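You operate a simulated robot arm through the tools that you are given. There is no shell and no other tool.

You are at the controls of a simulated two-armed robot. One attempt, no reset.

## Task
Switch the oven on at 50 C with boost, red knob at 150.
Fine: heat and boost switches on; push the drip tray in and shut the port cover.

The check looks at the end state, three seconds after you hand in, the way a careful person would. Anything else that was tipped, shoved, dropped, spilled or broken makes it a failure. A push-on lid holds only when it is set on centred and level and pressed home; a screw cap is set on level and turned clockwise until tight.

## Robot
Two 7-joint arms with fingered hands on one trunk that stands fixed in place. Base frame: the origin is at the foot of the trunk, x ahead of it, y to its left, z up. Lengths are in cm, angles in rad, forces in N, time in s.
The left shoulder is at [7, 15.4, 134.7], the right one opposite. With the tool pointing down near the work surface each hand reaches from about 10 to 76 cm from the base axis, measured 20 degrees to its own side. Payload 3.9 kg a hand.
Tool frame (each hand has its own): the origin (TCP) lies between the finger pads and is the grasp point; the fingertips stand 3 cm ahead of it; z points along the fingers, y is the line along which they close. The gripper opens to 10.4 cm; its body begins 3.5 cm behind the TCP. The gripper is a hand of 4 fingers: y runs from the thumb to the fingers, the wrist lies at [-1.7, -10.4, -17.8] in the tool frame, and closing takes about 1.5 s.
Orientation is told as [roll, pitch, yaw] about the base's x, y, z axes, in that order, counted from this pose: with the fingers straight down and the wrist toward the robot, the tool's x, y and z point along [0, 1, 0], [1, 0, 0] and [0, 0, -1] of the base frame.

## Interface
- The arms move only by the tool drive_tool. It takes "left_deltas", "right_deltas" or both (then of equal length, played together; a hand with none holds still); each is a list of rows, each an object (a shift or turn left out is 0, a gripper value left out holds the last) with "linear": the shift along the tool's x, y, z in units of 400 mm (1.0 is 400 mm), a list of three; "turn": the turn, a rotation vector about the tool's x, y, z in units of 90 degrees (1.0 is 90 degrees), a list of three. In form: [{"linear": [tx, ty, tz], "turn": [rx, ry, rz]}, ...]. A call has 1 to 20 rows; each row is the pose to reach, as a shift and turn from the pose commanded when the call began, along the tool's axes at that moment. "left_jaw" and "right_jaw" are, for a hand that has rows, the gripper command, from -1 (shut) to 1 (fully open), values between in proportion, set as the call begins (left out, the last holds). A call with a number of a shift or a turn outside -1 to 1 is refused whole. Rows are played at 5 a second. More than 5 cm and 0.15 rad between two rows, or a gripper value outside its range, and nothing of the call is played. Where a pose cannot be reached the arm comes as near as it can. A force on the tool above 40 N (or 10 N above the force at the start of the call, whichever is more), or a blocked arm, ends the call early, and 0.2 s more pass. Each finger travels about 7.2 cm/s and halts on what it meets, pressing with about 29 N; the grip force reading is that of the motor and also rises with nothing between the fingers. The clock runs only during rows and for 0.2 s after the last one: add rows that repeat a pose to give the fingers time. The reply holds the time, the measured pose of the TCP, the force on the tool along the base axes, the opening and the grip force, in the units named above and with some noise, with the torque about the TCP (base axes, N m) and any sound that the robot's microphone picked up.
- Cameras (640 x 400 px; columns grow to the right, rows downward): "scene" is now at [13.78, -0.35, 157.87]; the picture's right is [-0.04, -1.00, 0.00], its down [-0.55, 0.02, -0.84] and it looks along [0.84, -0.03, -0.55] (base axes); focal length 214 px, centre (320, 200). "left" rides on the left gripper at [-6.6, -9, -12.6] in its tool frame; the picture's right is [-0.78, -0.30, 0.56], its down [0.57, -0.70, 0.42] and it looks along [0.26, 0.65, 0.71] (tool axes); focal length 275 px, centre (320, 200). "right" rides on the right gripper at [6.6, -9, -12.6] in its tool frame; the picture's right is [-0.78, 0.30, -0.56], its down [-0.57, -0.70, 0.42] and it looks along [-0.27, 0.65, 0.71] (tool axes); focal length 275 px, centre (320, 200). There is no depth. A picture from a camera that has moved, and an enlarged one, comes with that camera's place and axes in the base frame and with its lens.
- capture(camera): a new picture of that camera. No time passes.
- raise_lower(by): slides the trunk up (or, below 0, down) by that many cm; the arms and the scene camera ride with it, the base frame stays. It gives what a move gives, with no picture.
- set_fingers(index, middle, ring, thumb_bend, thumb_turn, hand): sets how far each is bent, from 0 (flat) to 1 (curled in); at 0.3 the hand is open as for a grip, at 0.7 the pads meet at the TCP. One left out holds its place. A second passes; each finger stops where it meets its share of the squeeze, and holds until it gets a number again. A gripper value or a shape takes the hand back. It gives what a move gives, with no picture; readings hold the bend of each and the force on the fingers (four entries, about 0 where the hand has none), thumb and palm. thumb_turn goes from beside the hand (0) to across from the fingers (1), as for a grip.
- preshape(shape, hand): the hand has 4 fingers and takes this shape, open, in about a second: jaw (thumb against the fingers, like two jaws); tri (thumb and two fingers); tip (a fingertip pinch); poke (one finger out to press); point (the index stretched); flat (the hand flat); cup (the hand cupped); fist (a fist). The gripper value then closes the fingers along that shape, each until it touches; the sizes above hold for jaw. It gives what a move gives, with no picture.
- head_to(pan, tilt): turns the head with the scene camera to pan (to the left, within 1.501 rad either way) and tilt (down, from -0.506 to 1.204), counted from straight ahead of the robot. It gives what a move gives.
- enlarge(camera, box): a new picture of the part [left, top, right, bottom] of that camera's present view, enlarged. No time passes.
- hand_in(): hands the job in; it is judged then, once.

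Nothing tells you positions but the pictures and the camera data. Unless the task says otherwise, let go and move clear before handing in.

The tools are called as a command line: name --argument value ..., lists and objects as JSON in quotes. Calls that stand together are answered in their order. drive_tool: Moves the arms, as the interface text tells. Its arguments: {"type":"object","properties":{"left_deltas":{"type":"array"},"left_jaw":{"type":"number"},"right_deltas":{"type":"array"},"right_jaw":{"type":"number"}},"required":[]} The other tools are called the same way: raise_lower (by) moves the trunk up or down; preshape (shape, hand) gives the hand a shape; set_fingers (index, middle, ring, thumb_bend, thumb_turn, hand) moves the fingers one by one; head_to (pan, tilt) turns the head that bears the scene camera; capture (camera) takes a picture; enlarge (camera, box) takes an enlarged picture of a part of a camera's view; hand_in () hands the job in.

At the start:

```text
time: 0.0
left_eef_pos: [54.3, 27.25, 146.02]
left_orientation: [-0.001, 0.0, 0.001]
left_force: [0.7, 0.2, 0.7]
left_torque: [-0.01, -0.02, -0.03]
left_finger_gap: 10.37
left_grip_force: 0.1
left_shape: jaw
left_bend: [0.3, 0.3, 0.3, 0.3, 0.97]
left_finger forces: [0.1, 0.1, 0.0, 0.1, 0.1, 0.1]
right_eef_pos: [43.88, -18.49, 149.79]
right_orientation: [0.001, 0.001, 0.0]
right_force: [0.7, 0.6, 0.2]
right_torque: [0.01, -0.02, 0.01]
right_finger_gap: 10.35
right_grip_force: 0.1
right_shape: jaw
right_bend: [0.3, 0.3, 0.3, 0.3, 0.97]
right_finger forces: [0.0, 0.0, 0.1, 0.1, 0.0, 0.0]
trunk travel left (down, up): [-80.0, 14.0]
head pan, tilt (commanded): [-0.04, 0.579]
```

scene: 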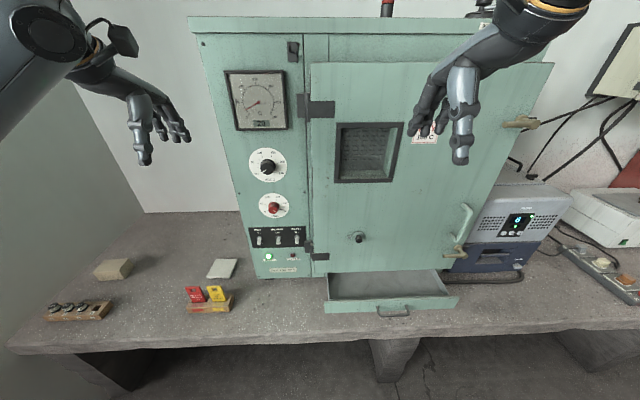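
right: 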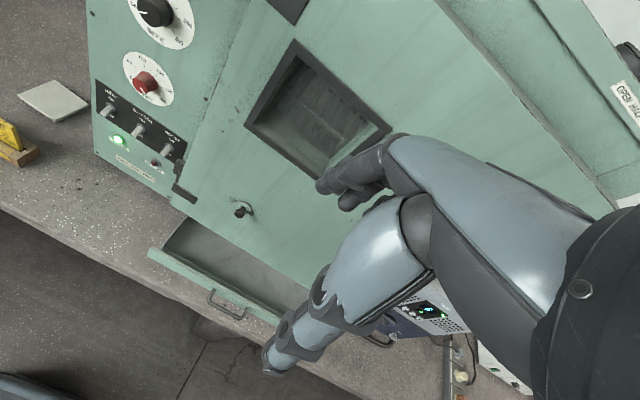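
left: 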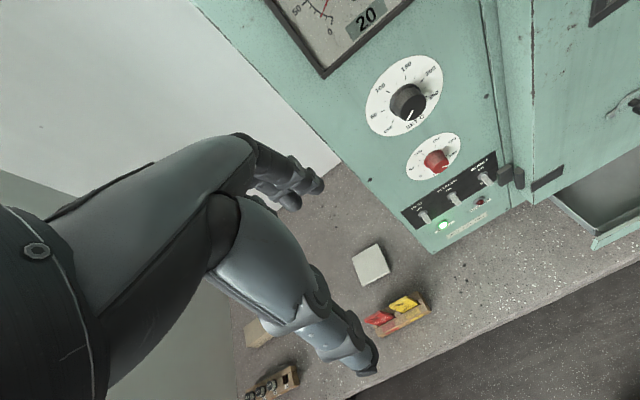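

I see a green lab oven with a dial gauge, a black knob, a red knob, three switches, a drip tray sticking out, and a door with a small port. I'll look closer at the parts before moving.

enlarge --camera "scene" --box '[220, 60, 340, 135]'

enlarge --camera "scene" --box '[230, 140, 326, 200]'

enlarge --camera "scene" --box '[235, 185, 331, 245]'

enlarge --camera "scene" --box '[240, 220, 336, 280]'

enlarge --camera "scene" --box '[310, 210, 470, 320]'

enlarge --camera "left" --box '[340, 40, 540, 250]'

enlarge --camera "right" --box '[80, 0, 280, 220]'

```text
5.33 times, centred on (280, 98) of scene
camera zoom: at [13.78, -0.35, 157.87], right [-0.04, -1.0, 0.0], down [-0.55, 0.02, -0.84], along [0.84, -0.03, -0.55], focal length 1144 px, centre (533, 747)
```

zoom: 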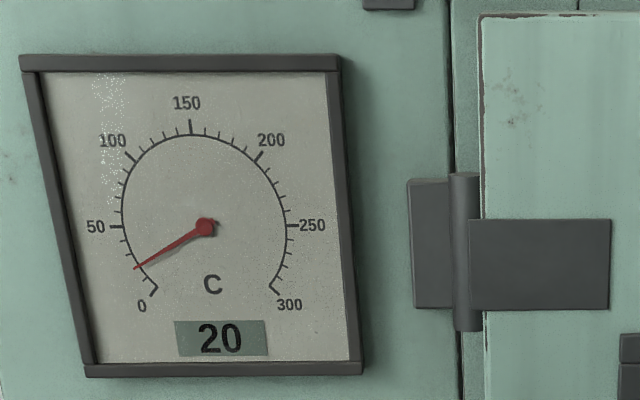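

```text
6.67 times, centred on (278, 170) of scene
camera zoom: at [13.78, -0.35, 157.87], right [-0.04, -1.0, 0.0], down [-0.55, 0.02, -0.84], along [0.84, -0.03, -0.55], focal length 1430 px, centre (600, 400)
```

zoom: 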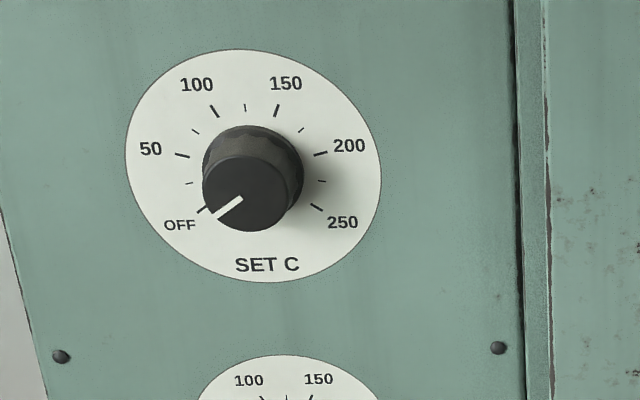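

```text
6.67 times, centred on (283, 215) of scene
camera zoom: at [13.78, -0.35, 157.87], right [-0.04, -1.0, 0.0], down [-0.55, 0.02, -0.84], along [0.84, -0.03, -0.55], focal length 1430 px, centre (567, 100)
```

zoom: 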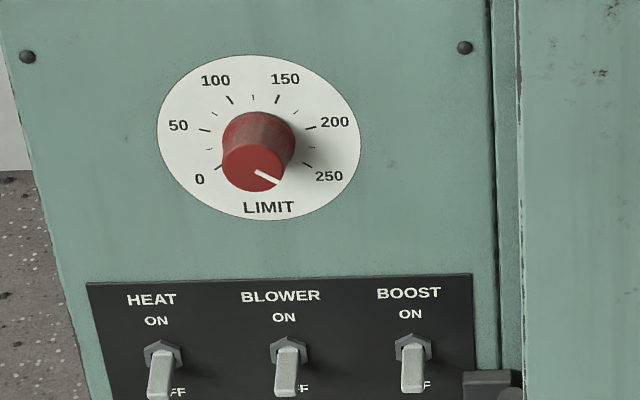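

```text
6.67 times, centred on (288, 250) of scene
camera zoom: at [13.78, -0.35, 157.87], right [-0.04, -1.0, 0.0], down [-0.55, 0.02, -0.84], along [0.84, -0.03, -0.55], focal length 1430 px, centre (533, -133)
```

zoom: 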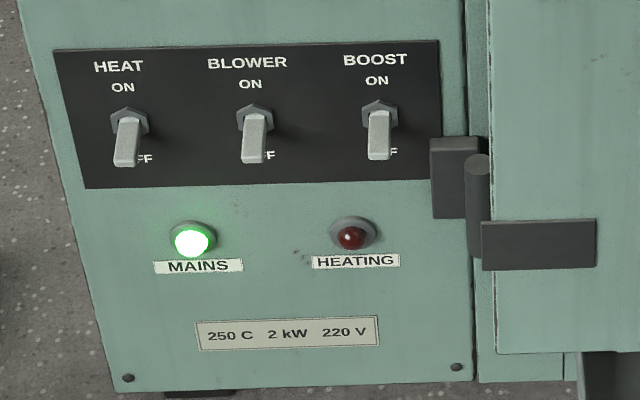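

```text
3.64 times, centred on (390, 265) of scene
camera zoom: at [13.78, -0.35, 157.87], right [-0.04, -1.0, 0.0], down [-0.55, 0.02, -0.84], along [0.84, -0.03, -0.55], focal length 780 px, centre (66, -36)
```

zoom: 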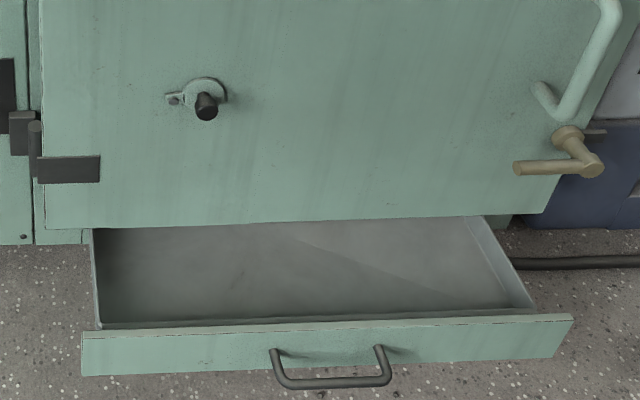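

```text
1.90 times, centred on (440, 145) of left
camera zoom: at [45.26, 20.68, 158.59], right [-0.3, -0.78, -0.56], down [-0.7, 0.57, -0.42], along [0.65, 0.26, -0.71], focal length 524 px, centre (91, 305)
```

zoom: 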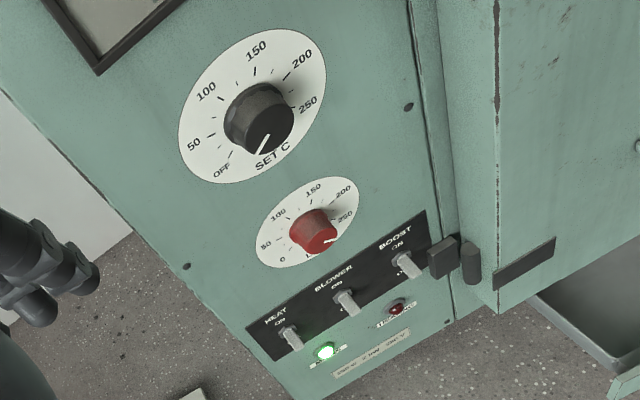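

```text
1.82 times, centred on (180, 110) of right
camera zoom: at [34.99, -12.06, 162.25], right [0.3, -0.78, 0.56], down [-0.7, -0.57, -0.42], along [0.65, -0.27, -0.71], focal length 500 px, centre (574, 364)
```

zoom: 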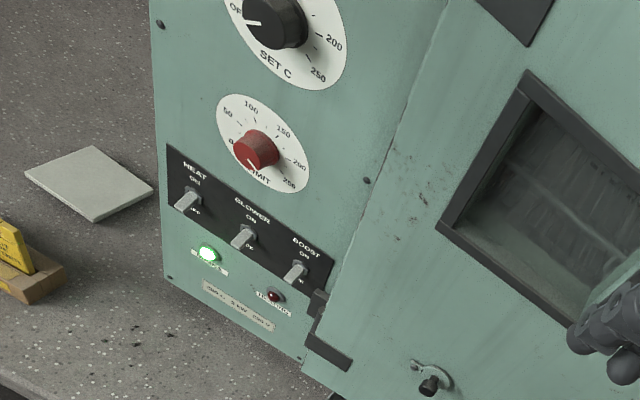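

The front panel seems to lie near x≈75.8, the black knob around (75.5, 13.4, 131), the red knob around (75.8, 13.3, 116) and the switches near z≈100. I'll zoom in on the port cover, door latches, tray and labels.

enlarge --camera "scene" --box '[344, 225, 376, 245]'

enlarge --camera "scene" --box '[400, 100, 560, 200]'

enlarge --camera "scene" --box '[420, 190, 580, 290]'

enlarge --camera "scene" --box '[310, 260, 470, 340]'

enlarge --camera "right" --box '[210, 180, 290, 240]'

enlarge --camera "scene" --box '[30, 240, 250, 350]'

enlarge --camera "scene" --box '[180, 0, 580, 250]'

```text
16.00 times, centred on (360, 235) of scene
camera zoom: at [13.78, -0.35, 157.87], right [-0.04, -1.0, 0.0], down [-0.55, 0.02, -0.84], along [0.84, -0.03, -0.55], focal length 3432 px, centre (-320, -360)
```

zoom: 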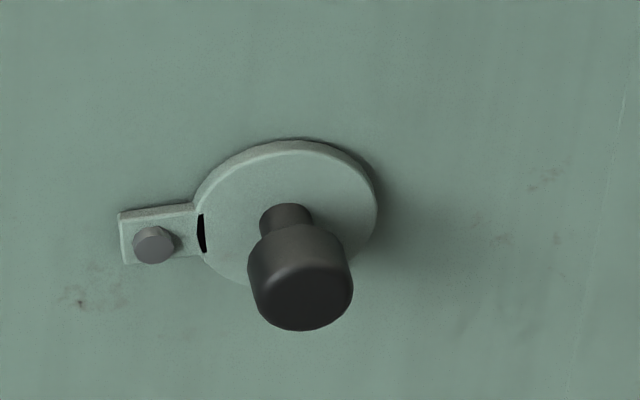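

```text
4.00 times, centred on (480, 150) of scene
camera zoom: at [13.78, -0.35, 157.87], right [-0.04, -1.0, 0.0], down [-0.55, 0.02, -0.84], along [0.84, -0.03, -0.55], focal length 858 px, centre (-320, 400)
```

zoom: 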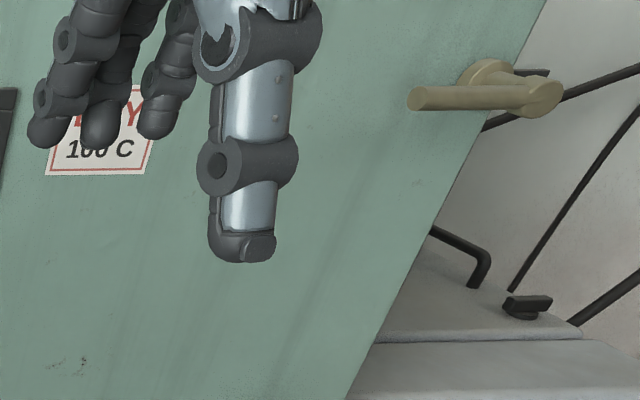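

```text
4.00 times, centred on (500, 240) of scene
camera zoom: at [13.78, -0.35, 157.87], right [-0.04, -1.0, 0.0], down [-0.55, 0.02, -0.84], along [0.84, -0.03, -0.55], focal length 858 px, centre (-400, 40)
```

zoom: 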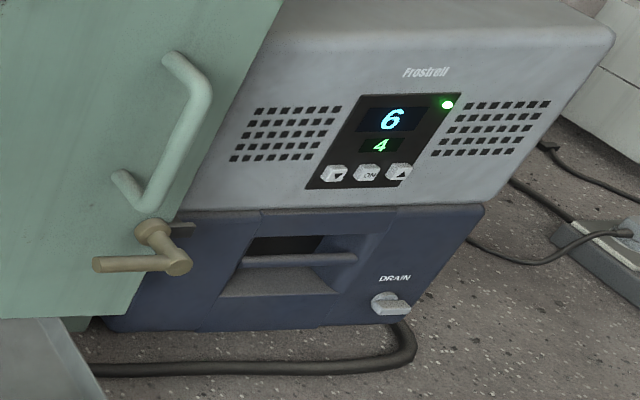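

```text
4.00 times, centred on (390, 300) of scene
camera zoom: at [13.78, -0.35, 157.87], right [-0.04, -1.0, 0.0], down [-0.55, 0.02, -0.84], along [0.84, -0.03, -0.55], focal length 858 px, centre (40, -200)
```

zoom: 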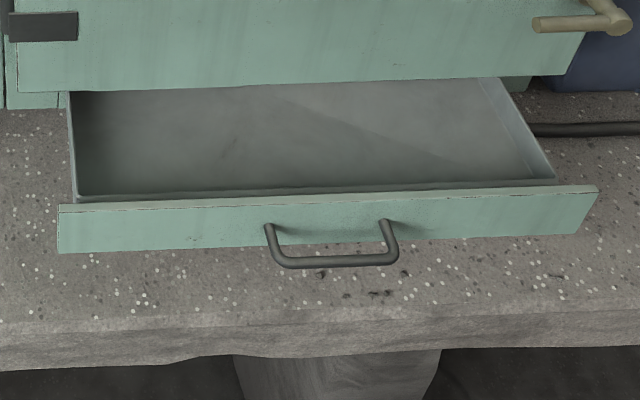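

```text
6.67 times, centred on (250, 210) of right
camera zoom: at [34.99, -12.06, 162.25], right [0.3, -0.78, 0.56], down [-0.7, -0.57, -0.42], along [0.65, -0.27, -0.71], focal length 1835 px, centre (787, 133)
```

zoom: 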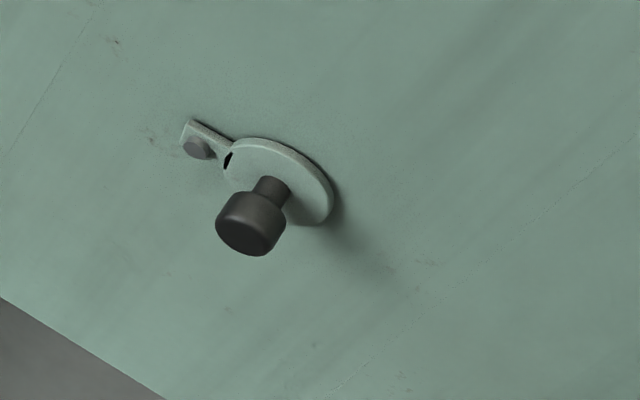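

```text
2.91 times, centred on (140, 295) of scene
camera zoom: at [13.78, -0.35, 157.87], right [-0.04, -1.0, 0.0], down [-0.55, 0.02, -0.84], along [0.84, -0.03, -0.55], focal length 624 px, centre (844, -76)
```

zoom: 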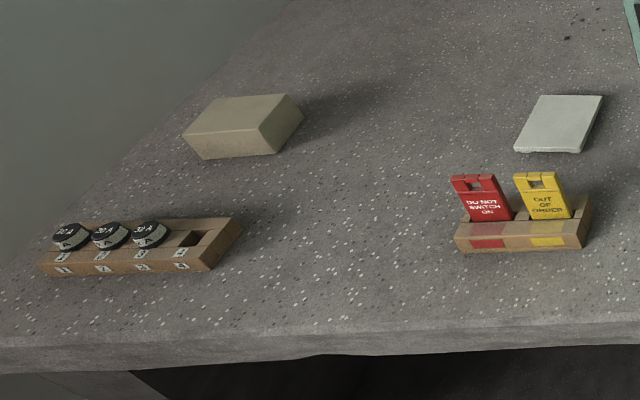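

```text
1.60 times, centred on (380, 125) of scene
camera zoom: at [13.78, -0.35, 157.87], right [-0.04, -1.0, 0.0], down [-0.55, 0.02, -0.84], along [0.84, -0.03, -0.55], focal length 343 px, centre (224, 320)
```

zoom: 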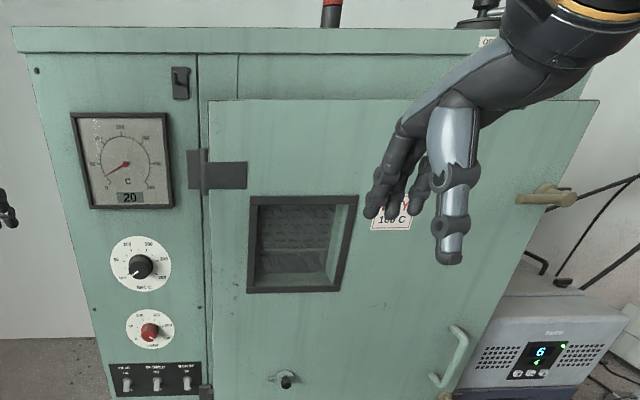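

The oven faces me squarely. The port cover is a hinged disc standing slightly ajar, and the tray is out about 12–15 cm. I'll first turn the left hand so its fingers point forward, then look again.

drive_tool --left_deltas '[{"turn": [-0.083, 0, 0]}, {"turn": [-0.167, 0, 0]}, {"turn": [-0.25, 0, 0]}, {"turn": [-0.333, 0, 0]}, {"turn": [-0.417, 0, 0]}, {"turn": [-0.5, 0, 0]}, {"turn": [-0.583, 0, 0]}, {"turn": [-0.667, 0, 0]}, {"turn": [-0.75, 0, 0]}, {"turn": [-0.833, 0, 0]}, {"turn": [-0.917, 0, 0]}, {"turn": [-1, 0, 0]}, {"turn": [-1, 0, 0]}]'

capture --camera "scene"

capture --camera "left"

```text
time: 2.8
left_eef_pos: [54.21, 27.17, 145.98]
left_orientation: [2.482, -1.568, -2.481]
left_force: [-0.1, -0.2, 0.4]
left_torque: [0.02, -0.02, 0.0]
left_finger_gap: 10.38
left_grip_force: 0.1
left_shape: jaw
left_bend: [0.3, 0.3, 0.3, 0.3, 0.97]
left_finger forces: [0.0, 0.0, 0.0, 0.1, 0.0, 0.0]
right_eef_pos: [43.89, -18.5, 149.85]
right_orientation: [0.0, 0.0, 0.001]
right_force: [0.4, 0.4, -0.2]
right_torque: [-0.03, -0.02, -0.01]
right_finger_gap: 10.34
right_grip_force: 0.0
right_shape: jaw
right_bend: [0.3, 0.3, 0.3, 0.3, 0.97]
right_finger forces: [0.0, 0.0, 0.0, 0.0, 0.1, 0.0]
trunk travel left (down, up): [-80.0, 14.0]
head pan, tilt (commanded): [-0.04, 0.579]
```

```text
taken
camera scene: at [13.75, -0.34, 157.87], right [-0.04, -1.0, 0.0], down [-0.55, 0.02, -0.84], along [0.84, -0.03, -0.55], focal length 214 px, centre (320, 200)
```

scene: 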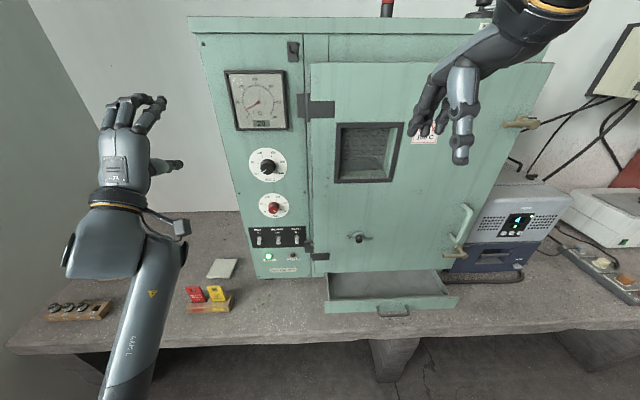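

```text
taken
camera left: at [41.68, 20.72, 136.99], right [0.56, -0.78, -0.3], down [0.42, 0.57, -0.7], along [0.71, 0.26, 0.65], focal length 275 px, centre (320, 200)
```

left: 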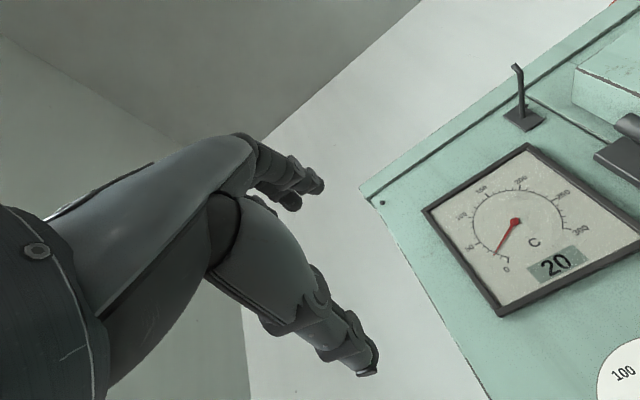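

The left hand now points forward, palm down. Next I bring it to a standoff in front of the black knob.

drive_tool --left_deltas '[{"linear": [-0.057, -0.061, 0.033]}, {"linear": [-0.115, -0.122, 0.065]}, {"linear": [-0.172, -0.182, 0.098]}, {"linear": [-0.229, -0.243, 0.13]}, {"linear": [-0.287, -0.304, 0.163]}, {"linear": [-0.344, -0.3645, 0.195]}, {"linear": [-0.344, -0.3645, 0.195]}]'

capture --camera "scene"

capture --camera "left"

enlarge --camera "scene" --box '[200, 120, 328, 200]'

```text
time: 4.1
left_eef_pos: [61.39, 16.99, 132.85]
left_orientation: [1.649, -1.378, -1.626]
left_force: [0.4, -0.1, 0.3]
left_torque: [0.01, 0.03, 0.01]
left_finger_gap: 10.37
left_grip_force: 0.0
left_shape: jaw
left_bend: [0.3, 0.3, 0.3, 0.3, 0.97]
left_finger forces: [0.0, 0.0, 0.0, 0.0, 0.1, 0.0]
right_eef_pos: [44.08, -18.51, 149.79]
right_orientation: [-0.001, 0.001, -0.001]
right_force: [-0.4, -0.1, 0.4]
right_torque: [-0.02, -0.01, -0.01]
right_finger_gap: 10.35
right_grip_force: 0.1
right_shape: jaw
right_bend: [0.3, 0.3, 0.3, 0.3, 0.97]
right_finger forces: [0.0, 0.0, 0.0, 0.0, 0.0, 0.0]
trunk travel left (down, up): [-80.0, 14.0]
head pan, tilt (commanded): [-0.04, 0.579]
stopped in row 6 (left hand): the arm was blocked; the commanded pose is now the measured one
```

```text
taken
camera scene: at [13.84, -0.36, 157.87], right [-0.04, -1.0, 0.0], down [-0.55, 0.02, -0.84], along [0.84, -0.03, -0.55], focal length 214 px, centre (320, 200)
```

scene: 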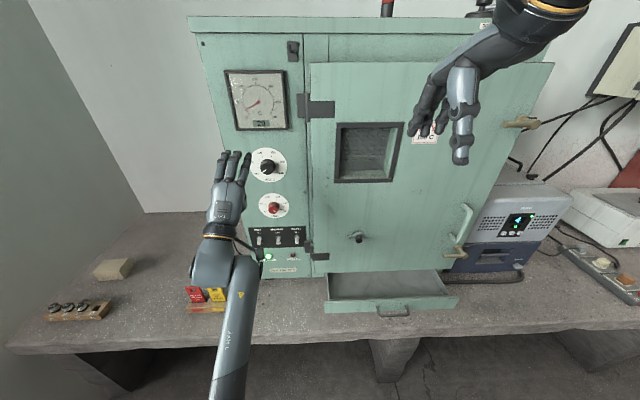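

```text
taken
camera left: at [49.07, 12.08, 122.73], right [0.58, -0.69, -0.43], down [0.42, 0.71, -0.57], along [0.7, 0.15, 0.7], focal length 275 px, centre (320, 200)
```

left: 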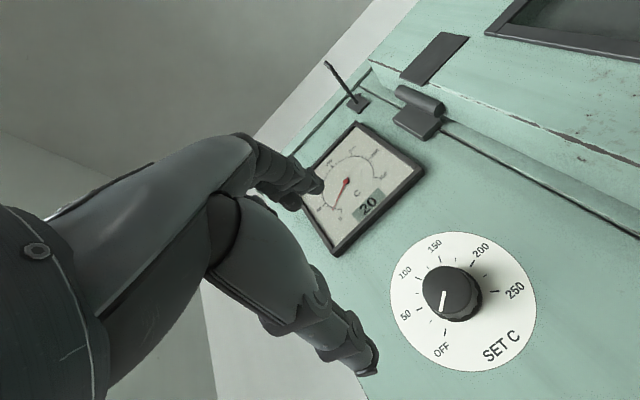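

```text
5.00 times, centred on (264, 160) of scene
camera zoom: at [13.84, -0.36, 157.87], right [-0.04, -1.0, 0.0], down [-0.55, 0.02, -0.84], along [0.84, -0.03, -0.55], focal length 1072 px, centre (600, 400)
```

zoom: 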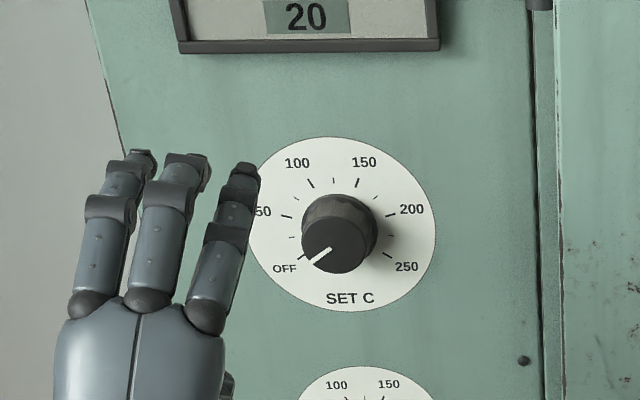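

The left arm was blocked just short, with the wrist rolled about 11° clockwise, so this looks like a joint limit. I'll raise the trunk, which changes the arm's posture and gives me a vertical baseline for measuring the panel more accurately.

enlarge --camera "scene" --box '[246, 142, 294, 172]'

enlarge --camera "scene" --box '[248, 190, 312, 230]'

raise_lower --by 13.5

capture --camera "scene"

```text
13.33 times, centred on (270, 157) of scene
camera zoom: at [13.84, -0.36, 157.87], right [-0.04, -1.0, 0.0], down [-0.55, 0.02, -0.84], along [0.84, -0.03, -0.55], focal length 2860 px, centre (987, 773)
```

zoom: 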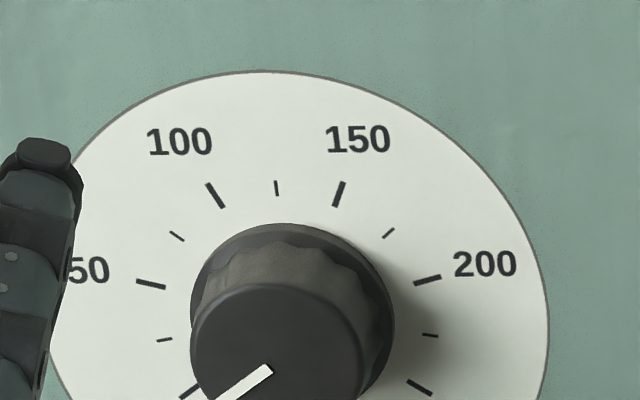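

```text
10.00 times, centred on (280, 210) of scene
camera zoom: at [13.84, -0.36, 157.87], right [-0.04, -1.0, 0.0], down [-0.55, 0.02, -0.84], along [0.84, -0.03, -0.55], focal length 2145 px, centre (720, 100)
```

zoom: 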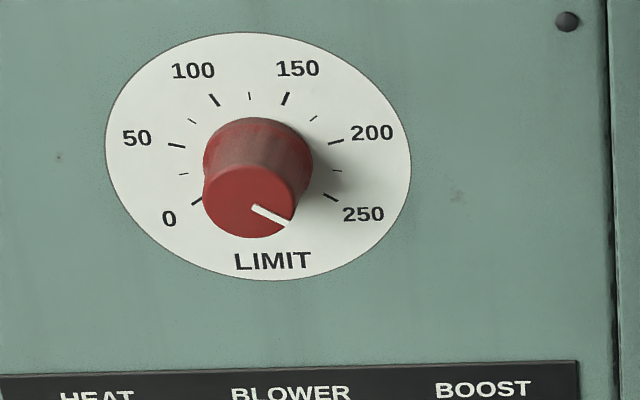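

```text
time: 5.7
left_eef_pos: [61.28, 17.0, 146.46]
left_orientation: [1.657, -1.381, -1.63]
left_force: [-0.1, -0.5, -0.1]
left_torque: [-0.02, 0.02, -0.05]
left_finger_gap: 10.36
left_grip_force: 0.1
left_shape: jaw
left_bend: [0.3, 0.3, 0.3, 0.3, 0.97]
left_finger forces: [0.0, 0.0, 0.0, 0.0, 0.1, 0.1]
right_eef_pos: [44.01, -18.46, 163.25]
right_orientation: [0.001, 0.001, 0.001]
right_force: [-1.4, -0.3, 0.2]
right_torque: [0.01, 0.01, 0.01]
right_finger_gap: 10.35
right_grip_force: 0.0
right_shape: jaw
right_bend: [0.3, 0.3, 0.3, 0.3, 0.97]
right_finger forces: [0.1, 0.0, 0.0, 0.1, 0.1, 0.0]
trunk travel left (down, up): [-93.5, 0.5]
head pan, tilt (commanded): [-0.04, 0.579]
```

```text
taken
camera scene: at [13.78, -0.37, 171.37], right [-0.04, -1.0, 0.0], down [-0.55, 0.02, -0.84], along [0.84, -0.03, -0.55], focal length 214 px, centre (320, 200)
```

scene: 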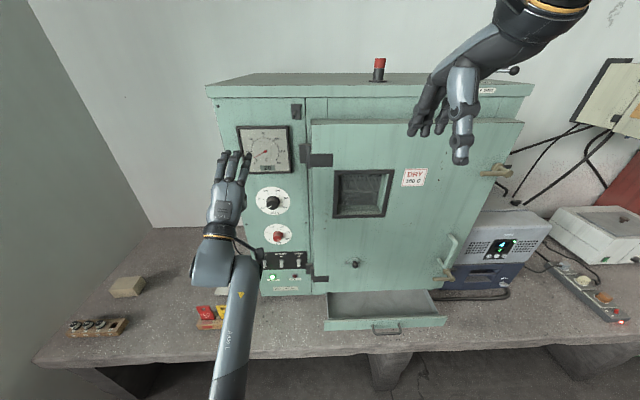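

The trunk is up. I'll zoom on the dials, switches, port and tray again from this height for triangulation.

enlarge --camera "scene" --box '[246, 215, 310, 255]'

enlarge --camera "scene" --box '[240, 180, 304, 220]'

enlarge --camera "scene" --box '[256, 246, 336, 296]'

enlarge --camera "scene" --box '[338, 252, 370, 272]'

enlarge --camera "scene" --box '[310, 265, 470, 345]'

enlarge --camera "scene" --box '[390, 150, 510, 225]'

```text
10.00 times, centred on (278, 235) of scene
camera zoom: at [13.78, -0.37, 171.37], right [-0.04, -1.0, 0.0], down [-0.55, 0.02, -0.84], along [0.84, -0.03, -0.55], focal length 2145 px, centre (740, -150)
```

zoom: 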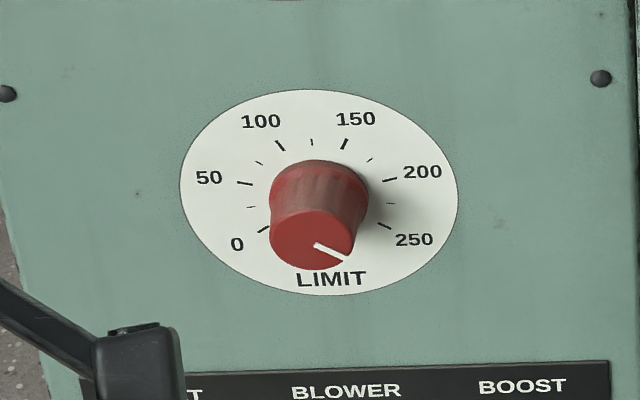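

```text
10.00 times, centred on (272, 200) of scene
camera zoom: at [13.78, -0.37, 171.37], right [-0.04, -1.0, 0.0], down [-0.55, 0.02, -0.84], along [0.84, -0.03, -0.55], focal length 2145 px, centre (800, 200)
```

zoom: 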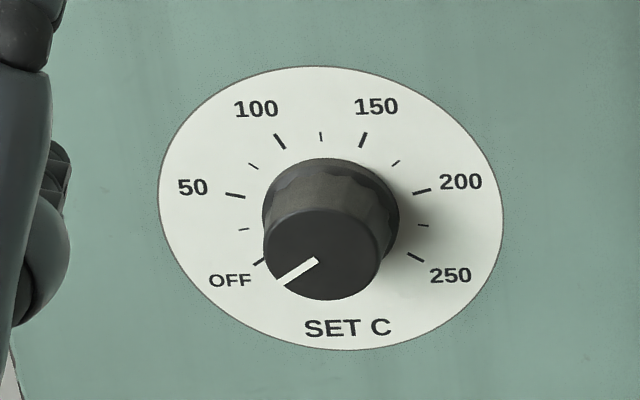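

```text
8.00 times, centred on (296, 271) of scene
camera zoom: at [13.78, -0.37, 171.37], right [-0.04, -1.0, 0.0], down [-0.55, 0.02, -0.84], along [0.84, -0.03, -0.55], focal length 1716 px, centre (512, -368)
```

zoom: 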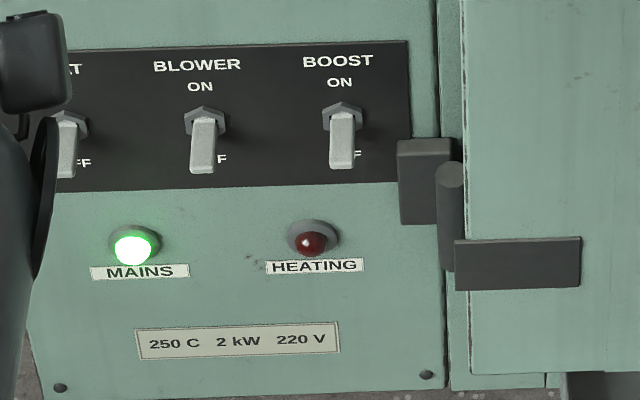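

```text
16.00 times, centred on (354, 262) of scene
camera zoom: at [13.78, -0.37, 171.37], right [-0.04, -1.0, 0.0], down [-0.55, 0.02, -0.84], along [0.84, -0.03, -0.55], focal length 3432 px, centre (-224, -792)
```

zoom: 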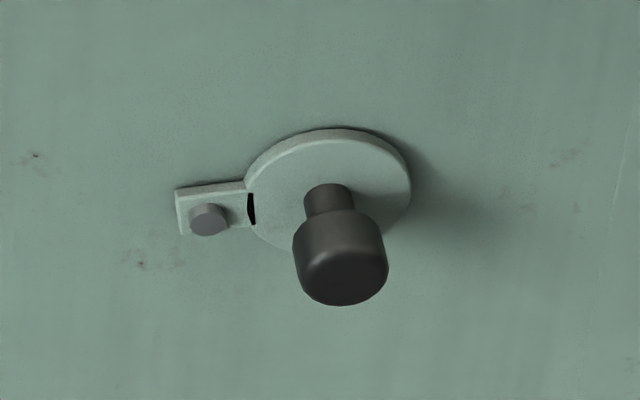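

```text
4.00 times, centred on (390, 305) of scene
camera zoom: at [13.78, -0.37, 171.37], right [-0.04, -1.0, 0.0], down [-0.55, 0.02, -0.84], along [0.84, -0.03, -0.55], focal length 858 px, centre (40, -220)
```

zoom: 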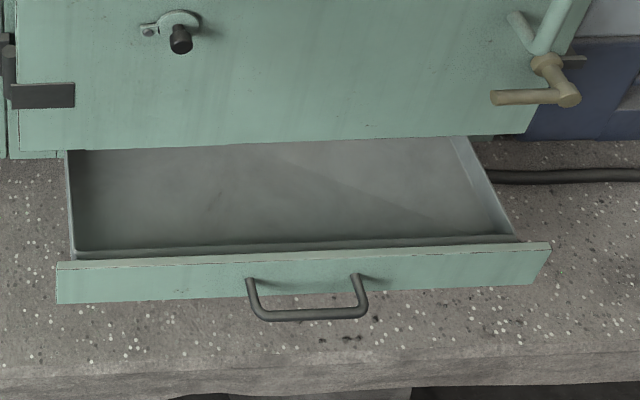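

```text
5.33 times, centred on (450, 188) of scene
camera zoom: at [13.78, -0.37, 171.37], right [-0.04, -1.0, 0.0], down [-0.55, 0.02, -0.84], along [0.84, -0.03, -0.55], focal length 1144 px, centre (-373, 267)
```

zoom: 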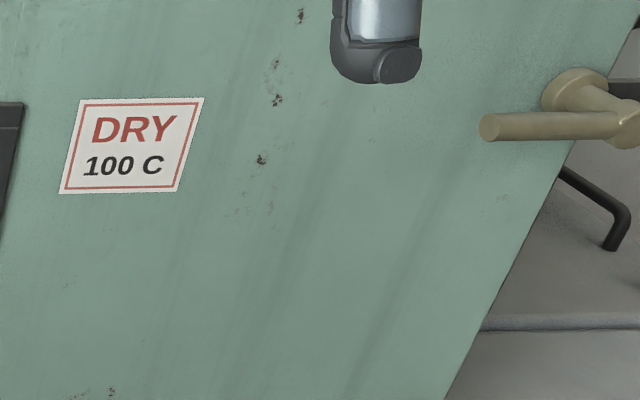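

Triangulated positions:
- The panel is at x≈76.5. The black knob is at (13.3, 130.4) in y and z, and the red knob at (13.4, 114.9).
- The switches are at z≈100, with y = 20.7, 13.4 and 6.1.
- The port knob is near (68.6, -16.2, 104.4), and the tray front is at x≈60.

With the trunk higher I'll retry the black-knob standoff.

drive_tool --left_deltas '[{"linear": [-0.042, -0.094, 0.009], "turn": [0.002, -0.004, -0.03]}, {"linear": [-0.084, -0.188, 0.018], "turn": [0.004, -0.007, -0.061]}, {"linear": [-0.126, -0.283, 0.026], "turn": [0.005, -0.011, -0.092]}, {"linear": [-0.1685, -0.3767, 0.0352], "turn": [0.007, -0.014, -0.122]}, {"linear": [-0.1685, -0.3767, 0.0352], "turn": [0.007, -0.014, -0.122]}]'

capture --camera "scene"

capture --camera "left"

```text
time: 6.5
left_eef_pos: [62.43, 16.7, 135.81]
left_orientation: [1.664, -1.356, -1.648]
left_force: [0.0, 0.2, 0.0]
left_torque: [-0.03, -0.03, 0.02]
left_finger_gap: 10.42
left_grip_force: 0.0
left_shape: jaw
left_bend: [0.3, 0.3, 0.3, 0.3, 0.97]
left_finger forces: [0.1, 0.0, 0.1, 0.0, 0.0, 0.0]
right_eef_pos: [43.97, -18.53, 163.22]
right_orientation: [-0.001, 0.001, 0.002]
right_force: [0.4, 0.2, 0.8]
right_torque: [0.04, 0.04, -0.01]
right_finger_gap: 10.35
right_grip_force: 0.1
right_shape: jaw
right_bend: [0.3, 0.3, 0.3, 0.3, 0.97]
right_finger forces: [0.0, 0.0, 0.0, 0.1, 0.2, 0.0]
trunk travel left (down, up): [-93.5, 0.5]
head pan, tilt (commanded): [-0.04, 0.579]
stopped in row 3 (left hand): the arm was blocked; the commanded pose is now the measured one
```

```text
taken
camera scene: at [13.85, -0.37, 171.37], right [-0.04, -1.0, 0.0], down [-0.55, 0.02, -0.84], along [0.84, -0.03, -0.55], focal length 214 px, centre (320, 200)
```

scene: 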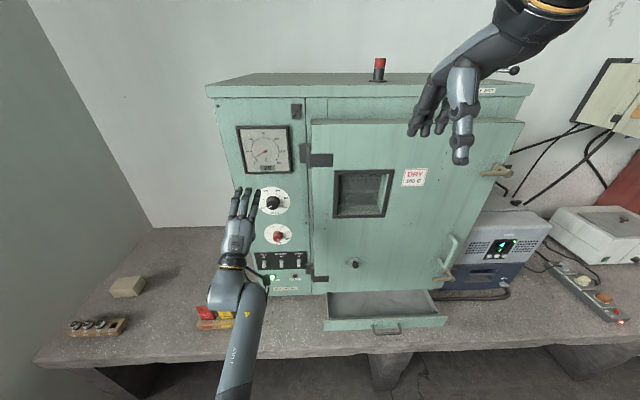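

```text
taken
camera left: at [50.22, 12.22, 125.4], right [0.58, -0.69, -0.44], down [0.43, 0.71, -0.56], along [0.7, 0.13, 0.7], focal length 275 px, centre (320, 200)
```

left: 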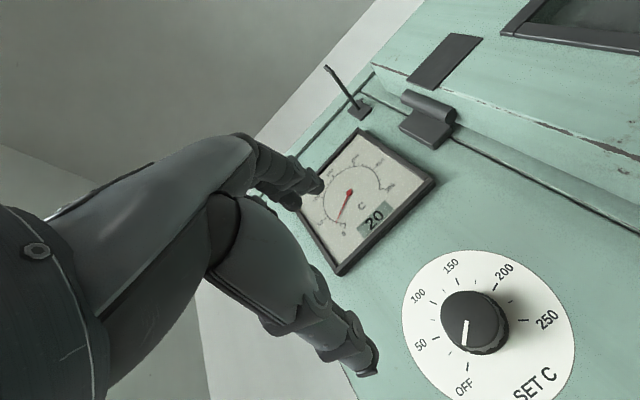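

It's blocked again at the same roll, so counterclockwise roll looks limited. I'll roll the hand clockwise first and then move sideways to the knob axis.

drive_tool --left_deltas '[{"turn": [0, 0, 0.075]}, {"turn": [0, 0, 0.15]}, {"turn": [0, 0, 0.225]}, {"turn": [0, 0, 0.3]}, {"linear": [-0.056, -0.057, 0.005], "turn": [0, 0, 0.3]}, {"linear": [-0.112, -0.114, 0.0104], "turn": [0, 0, 0.3]}, {"linear": [-0.112, -0.114, 0.0104], "turn": [0, 0, 0.3]}]'

capture --camera "scene"

capture --camera "left"

```text
time: 8.1
left_eef_pos: [62.88, 13.35, 130.71]
left_orientation: [1.603, -0.891, -1.583]
left_force: [0.8, -0.3, -0.1]
left_torque: [0.0, -0.01, -0.01]
left_finger_gap: 10.38
left_grip_force: 0.0
left_shape: jaw
left_bend: [0.3, 0.3, 0.3, 0.3, 0.97]
left_finger forces: [0.0, 0.0, 0.0, 0.0, 0.1, 0.1]
right_eef_pos: [43.95, -18.52, 163.19]
right_orientation: [0.001, 0.0, 0.0]
right_force: [0.1, 0.1, 0.2]
right_torque: [-0.01, 0.03, -0.03]
right_finger_gap: 10.35
right_grip_force: 0.1
right_shape: jaw
right_bend: [0.3, 0.3, 0.3, 0.3, 0.97]
right_finger forces: [0.1, 0.1, 0.0, 0.1, 0.0, 0.1]
trunk travel left (down, up): [-93.5, 0.5]
head pan, tilt (commanded): [-0.04, 0.579]
```

```text
taken
camera scene: at [13.75, -0.32, 171.37], right [-0.04, -1.0, 0.0], down [-0.55, 0.02, -0.84], along [0.84, -0.03, -0.55], focal length 214 px, centre (320, 200)
```

scene: 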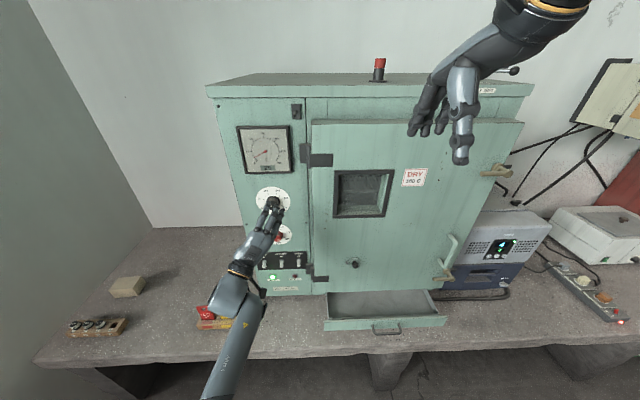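

```text
taken
camera left: at [50.63, 13.84, 119.23], right [0.58, -0.41, -0.71], down [0.42, 0.89, -0.18], along [0.7, -0.19, 0.69], focal length 275 px, centre (320, 200)
```

left: 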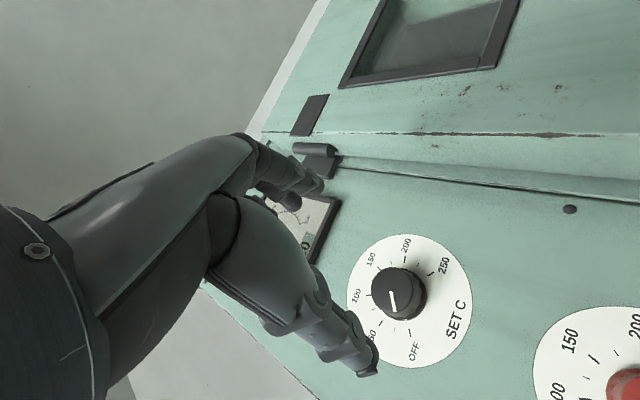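

The standoff is reached with about 39° of roll. I'll test the roll range clockwise by another 54° here, in the clear, and then come back.

drive_tool --left_deltas '[{"turn": [0, 0, 0.08]}, {"turn": [0, 0, 0.16]}, {"turn": [0, 0, 0.24]}, {"turn": [0, 0, 0.32]}, {"turn": [0, 0, 0.4]}, {"turn": [0, 0, 0.48]}, {"turn": [0, 0, 0.56]}, {"turn": [0, 0, 0.64]}, {"turn": [0, 0, 0.64]}]'

capture --camera "scene"

capture --camera "left"

```text
time: 10.1
left_eef_pos: [62.98, 13.39, 130.56]
left_orientation: [1.593, 0.117, -1.557]
left_force: [0.5, -0.2, -0.4]
left_torque: [0.04, -0.02, -0.02]
left_finger_gap: 10.39
left_grip_force: 0.0
left_shape: jaw
left_bend: [0.3, 0.3, 0.3, 0.3, 0.97]
left_finger forces: [0.0, 0.0, 0.0, 0.0, 0.1, 0.0]
right_eef_pos: [43.91, -18.48, 163.36]
right_orientation: [0.0, -0.002, -0.001]
right_force: [-0.5, -0.8, -0.7]
right_torque: [0.03, 0.01, 0.0]
right_finger_gap: 10.37
right_grip_force: 0.0
right_shape: jaw
right_bend: [0.3, 0.3, 0.3, 0.3, 0.97]
right_finger forces: [0.0, 0.1, 0.1, 0.0, 0.0, 0.0]
trunk travel left (down, up): [-93.5, 0.5]
head pan, tilt (commanded): [-0.04, 0.579]
```

```text
taken
camera scene: at [13.77, -0.37, 171.37], right [-0.04, -1.0, 0.0], down [-0.55, 0.02, -0.84], along [0.84, -0.03, -0.55], focal length 214 px, centre (320, 200)
```

scene: 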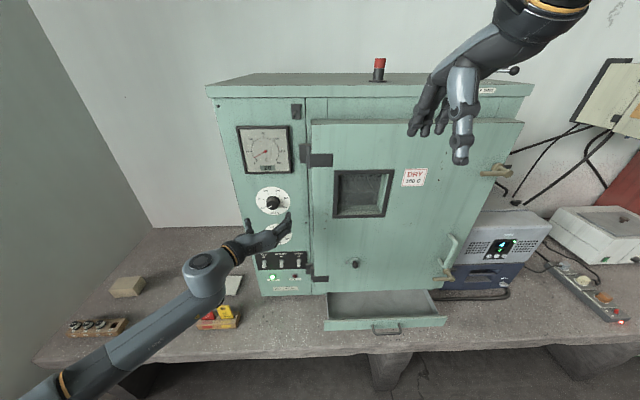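

```text
taken
camera left: at [50.44, 22.96, 124.79], right [0.57, 0.39, -0.72], down [0.4, 0.64, 0.66], along [0.72, -0.67, 0.2], focal length 275 px, centre (320, 200)
```

left: 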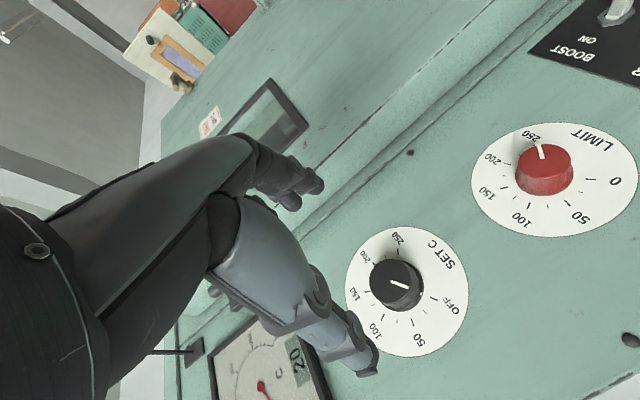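

The roll range up to about 96° works. I'll return to about 39° roll, edge closer on the knob axis (y≈13.4, z≈130.2) and check alignment.

drive_tool --left_deltas '[{"turn": [0, 0, -0.08]}, {"turn": [0, 0, -0.16]}, {"turn": [0, 0, -0.24]}, {"turn": [0, 0, -0.32]}, {"turn": [0, 0, -0.4]}, {"turn": [0, 0, -0.48]}, {"turn": [0, 0, -0.56]}, {"linear": [-0.0105, 0.0018, 0.0753], "turn": [0, 0, -0.62]}, {"linear": [-0.0105, 0.0018, 0.0753], "turn": [0, 0, -0.62]}]'

enlarge --camera "scene" --box '[200, 160, 328, 240]'

capture --camera "left"

```text
time: 12.1
left_eef_pos: [66.13, 13.42, 129.97]
left_orientation: [1.602, -0.859, -1.581]
left_force: [-0.5, -0.4, -0.7]
left_torque: [0.02, 0.04, -0.01]
left_finger_gap: 10.37
left_grip_force: 0.0
left_shape: jaw
left_bend: [0.3, 0.3, 0.3, 0.3, 0.97]
left_finger forces: [0.0, 0.1, 0.0, 0.1, 0.0, 0.0]
right_eef_pos: [44.03, -18.58, 163.2]
right_orientation: [-0.001, 0.0, 0.0]
right_force: [-0.1, 0.4, -0.6]
right_torque: [-0.02, -0.01, 0.02]
right_finger_gap: 10.32
right_grip_force: 0.0
right_shape: jaw
right_bend: [0.3, 0.3, 0.3, 0.3, 0.97]
right_finger forces: [0.1, 0.0, 0.1, 0.1, 0.1, 0.1]
trunk travel left (down, up): [-93.5, 0.5]
head pan, tilt (commanded): [-0.04, 0.579]
```

```text
5.00 times, centred on (264, 200) of scene
camera zoom: at [13.86, -0.36, 171.36], right [-0.04, -1.0, 0.0], down [-0.55, 0.02, -0.84], along [0.84, -0.03, -0.55], focal length 1072 px, centre (600, 200)
```

zoom: 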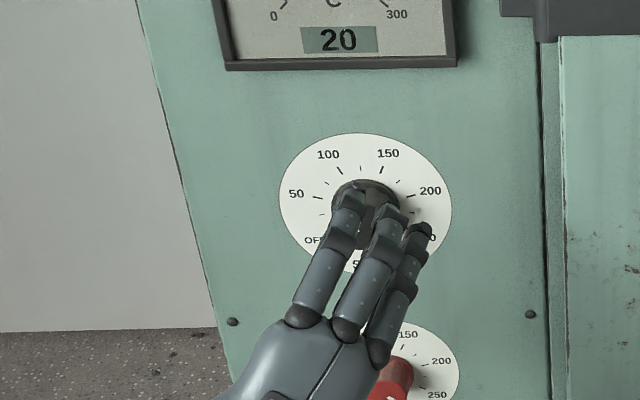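

```text
taken
camera left: at [53.71, 14.19, 118.65], right [0.58, -0.39, -0.72], down [0.42, 0.9, -0.15], along [0.7, -0.21, 0.68], focal length 275 px, centre (320, 200)
```

left: 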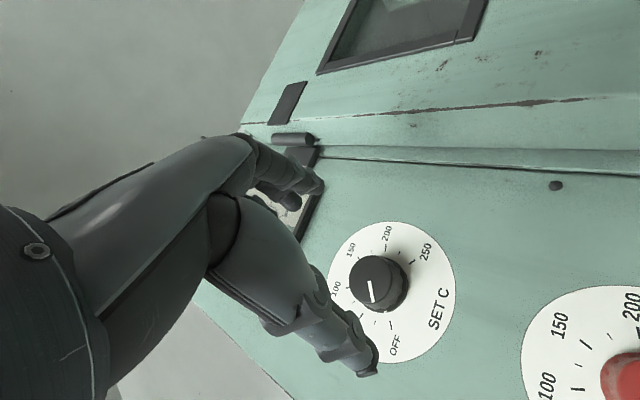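

The fingers straddle the knob well. I'll advance about 6.9 cm along the tool axis so the pads surround the knob.

drive_tool --left_deltas '[{"linear": [0, 0.001, 0.04]}, {"linear": [0, 0.002, 0.08]}, {"linear": [0, 0.002, 0.115]}, {"linear": [0, 0.002, 0.145]}, {"linear": [0, 0.002, 0.1725]}, {"linear": [0, 0.002, 0.1725]}]'

enlarge --camera "scene" --box '[200, 160, 328, 240]'

capture --camera "left"

```text
time: 13.5
left_eef_pos: [73.1, 13.2, 130.25]
left_orientation: [1.604, -0.86, -1.582]
left_force: [1.2, -0.2, -0.4]
left_torque: [0.0, 0.02, -0.01]
left_finger_gap: 10.39
left_grip_force: 0.1
left_shape: jaw
left_bend: [0.3, 0.3, 0.3, 0.3, 0.97]
left_finger forces: [0.0, 0.0, 0.0, 0.0, 0.0, 0.0]
right_eef_pos: [43.95, -18.57, 163.32]
right_orientation: [0.001, 0.001, 0.001]
right_force: [-0.2, 0.0, 0.0]
right_torque: [-0.02, -0.02, -0.01]
right_finger_gap: 10.38
right_grip_force: 0.0
right_shape: jaw
right_bend: [0.3, 0.3, 0.3, 0.3, 0.97]
right_finger forces: [0.0, 0.1, 0.0, 0.0, 0.1, 0.0]
trunk travel left (down, up): [-93.5, 0.5]
head pan, tilt (commanded): [-0.04, 0.579]
```

```text
5.00 times, centred on (264, 200) of scene
camera zoom: at [13.76, -0.35, 171.37], right [-0.04, -1.0, 0.0], down [-0.55, 0.02, -0.84], along [0.84, -0.03, -0.55], focal length 1072 px, centre (600, 200)
```

zoom: 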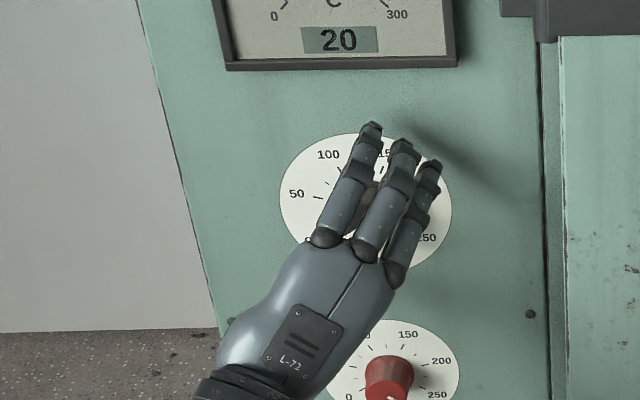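

```text
taken
camera left: at [60.66, 14.13, 118.92], right [0.58, -0.39, -0.72], down [0.42, 0.9, -0.15], along [0.7, -0.21, 0.68], focal length 275 px, centre (320, 200)
```

left: 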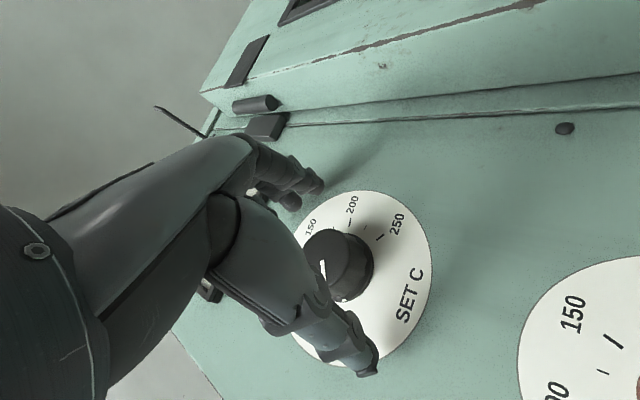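

The knob sits between thumb and fingers with no contact yet. I'll close the grip on it now.

drive_tool --left_deltas '[{"turn": [0, 0, 0]}, {"turn": [0, 0, 0]}, {"turn": [0, 0, 0]}, {"turn": [0, 0, 0]}, {"turn": [0, 0, 0]}, {"turn": [0, 0, 0]}, {"turn": [0, 0, 0]}, {"turn": [0, 0, 0]}]' --left_jaw -1

enlarge --camera "scene" --box '[200, 160, 328, 240]'

capture --camera "left"

```text
time: 15.3
left_eef_pos: [73.1, 13.39, 130.2]
left_orientation: [1.601, -0.859, -1.581]
left_force: [-0.6, 0.4, -3.2]
left_torque: [0.01, 0.04, 0.0]
left_finger_gap: 3.23
left_grip_force: 28.8
left_shape: jaw
left_bend: [0.73, 0.57, 0.63, 0.73, 1.0]
left_finger forces: [15.5, 8.3, 0.0, 0.0, 26.1, 0.1]
right_eef_pos: [44.14, -18.41, 163.41]
right_orientation: [0.0, 0.0, 0.0]
right_force: [-0.9, 0.1, 1.6]
right_torque: [0.04, -0.01, 0.02]
right_finger_gap: 10.32
right_grip_force: 0.1
right_shape: jaw
right_bend: [0.3, 0.3, 0.3, 0.3, 0.97]
right_finger forces: [0.0, 0.0, 0.1, 0.0, 0.1, 0.1]
trunk travel left (down, up): [-93.5, 0.5]
head pan, tilt (commanded): [-0.04, 0.579]
```

```text
5.00 times, centred on (264, 200) of scene
camera zoom: at [13.83, -0.34, 171.36], right [-0.04, -1.0, 0.0], down [-0.55, 0.02, -0.84], along [0.84, -0.03, -0.55], focal length 1072 px, centre (600, 200)
```

zoom: 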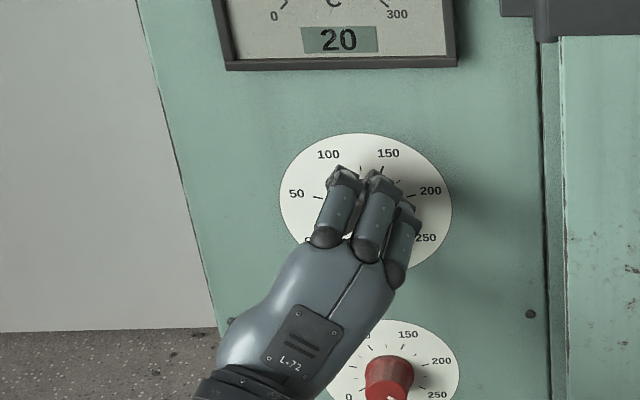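

```text
taken
camera left: at [60.69, 14.14, 118.87], right [0.58, -0.39, -0.72], down [0.42, 0.9, -0.15], along [0.7, -0.21, 0.68], focal length 275 px, centre (320, 200)
```

left: 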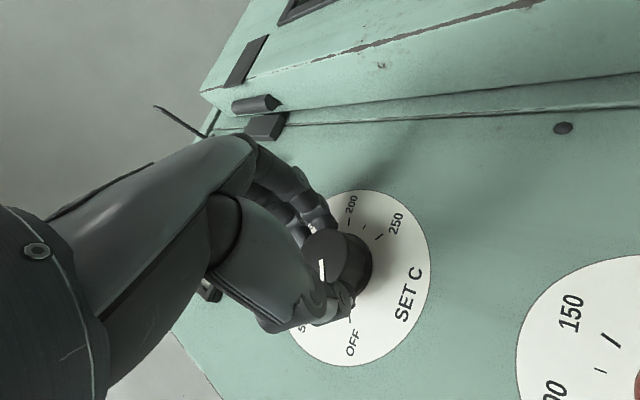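

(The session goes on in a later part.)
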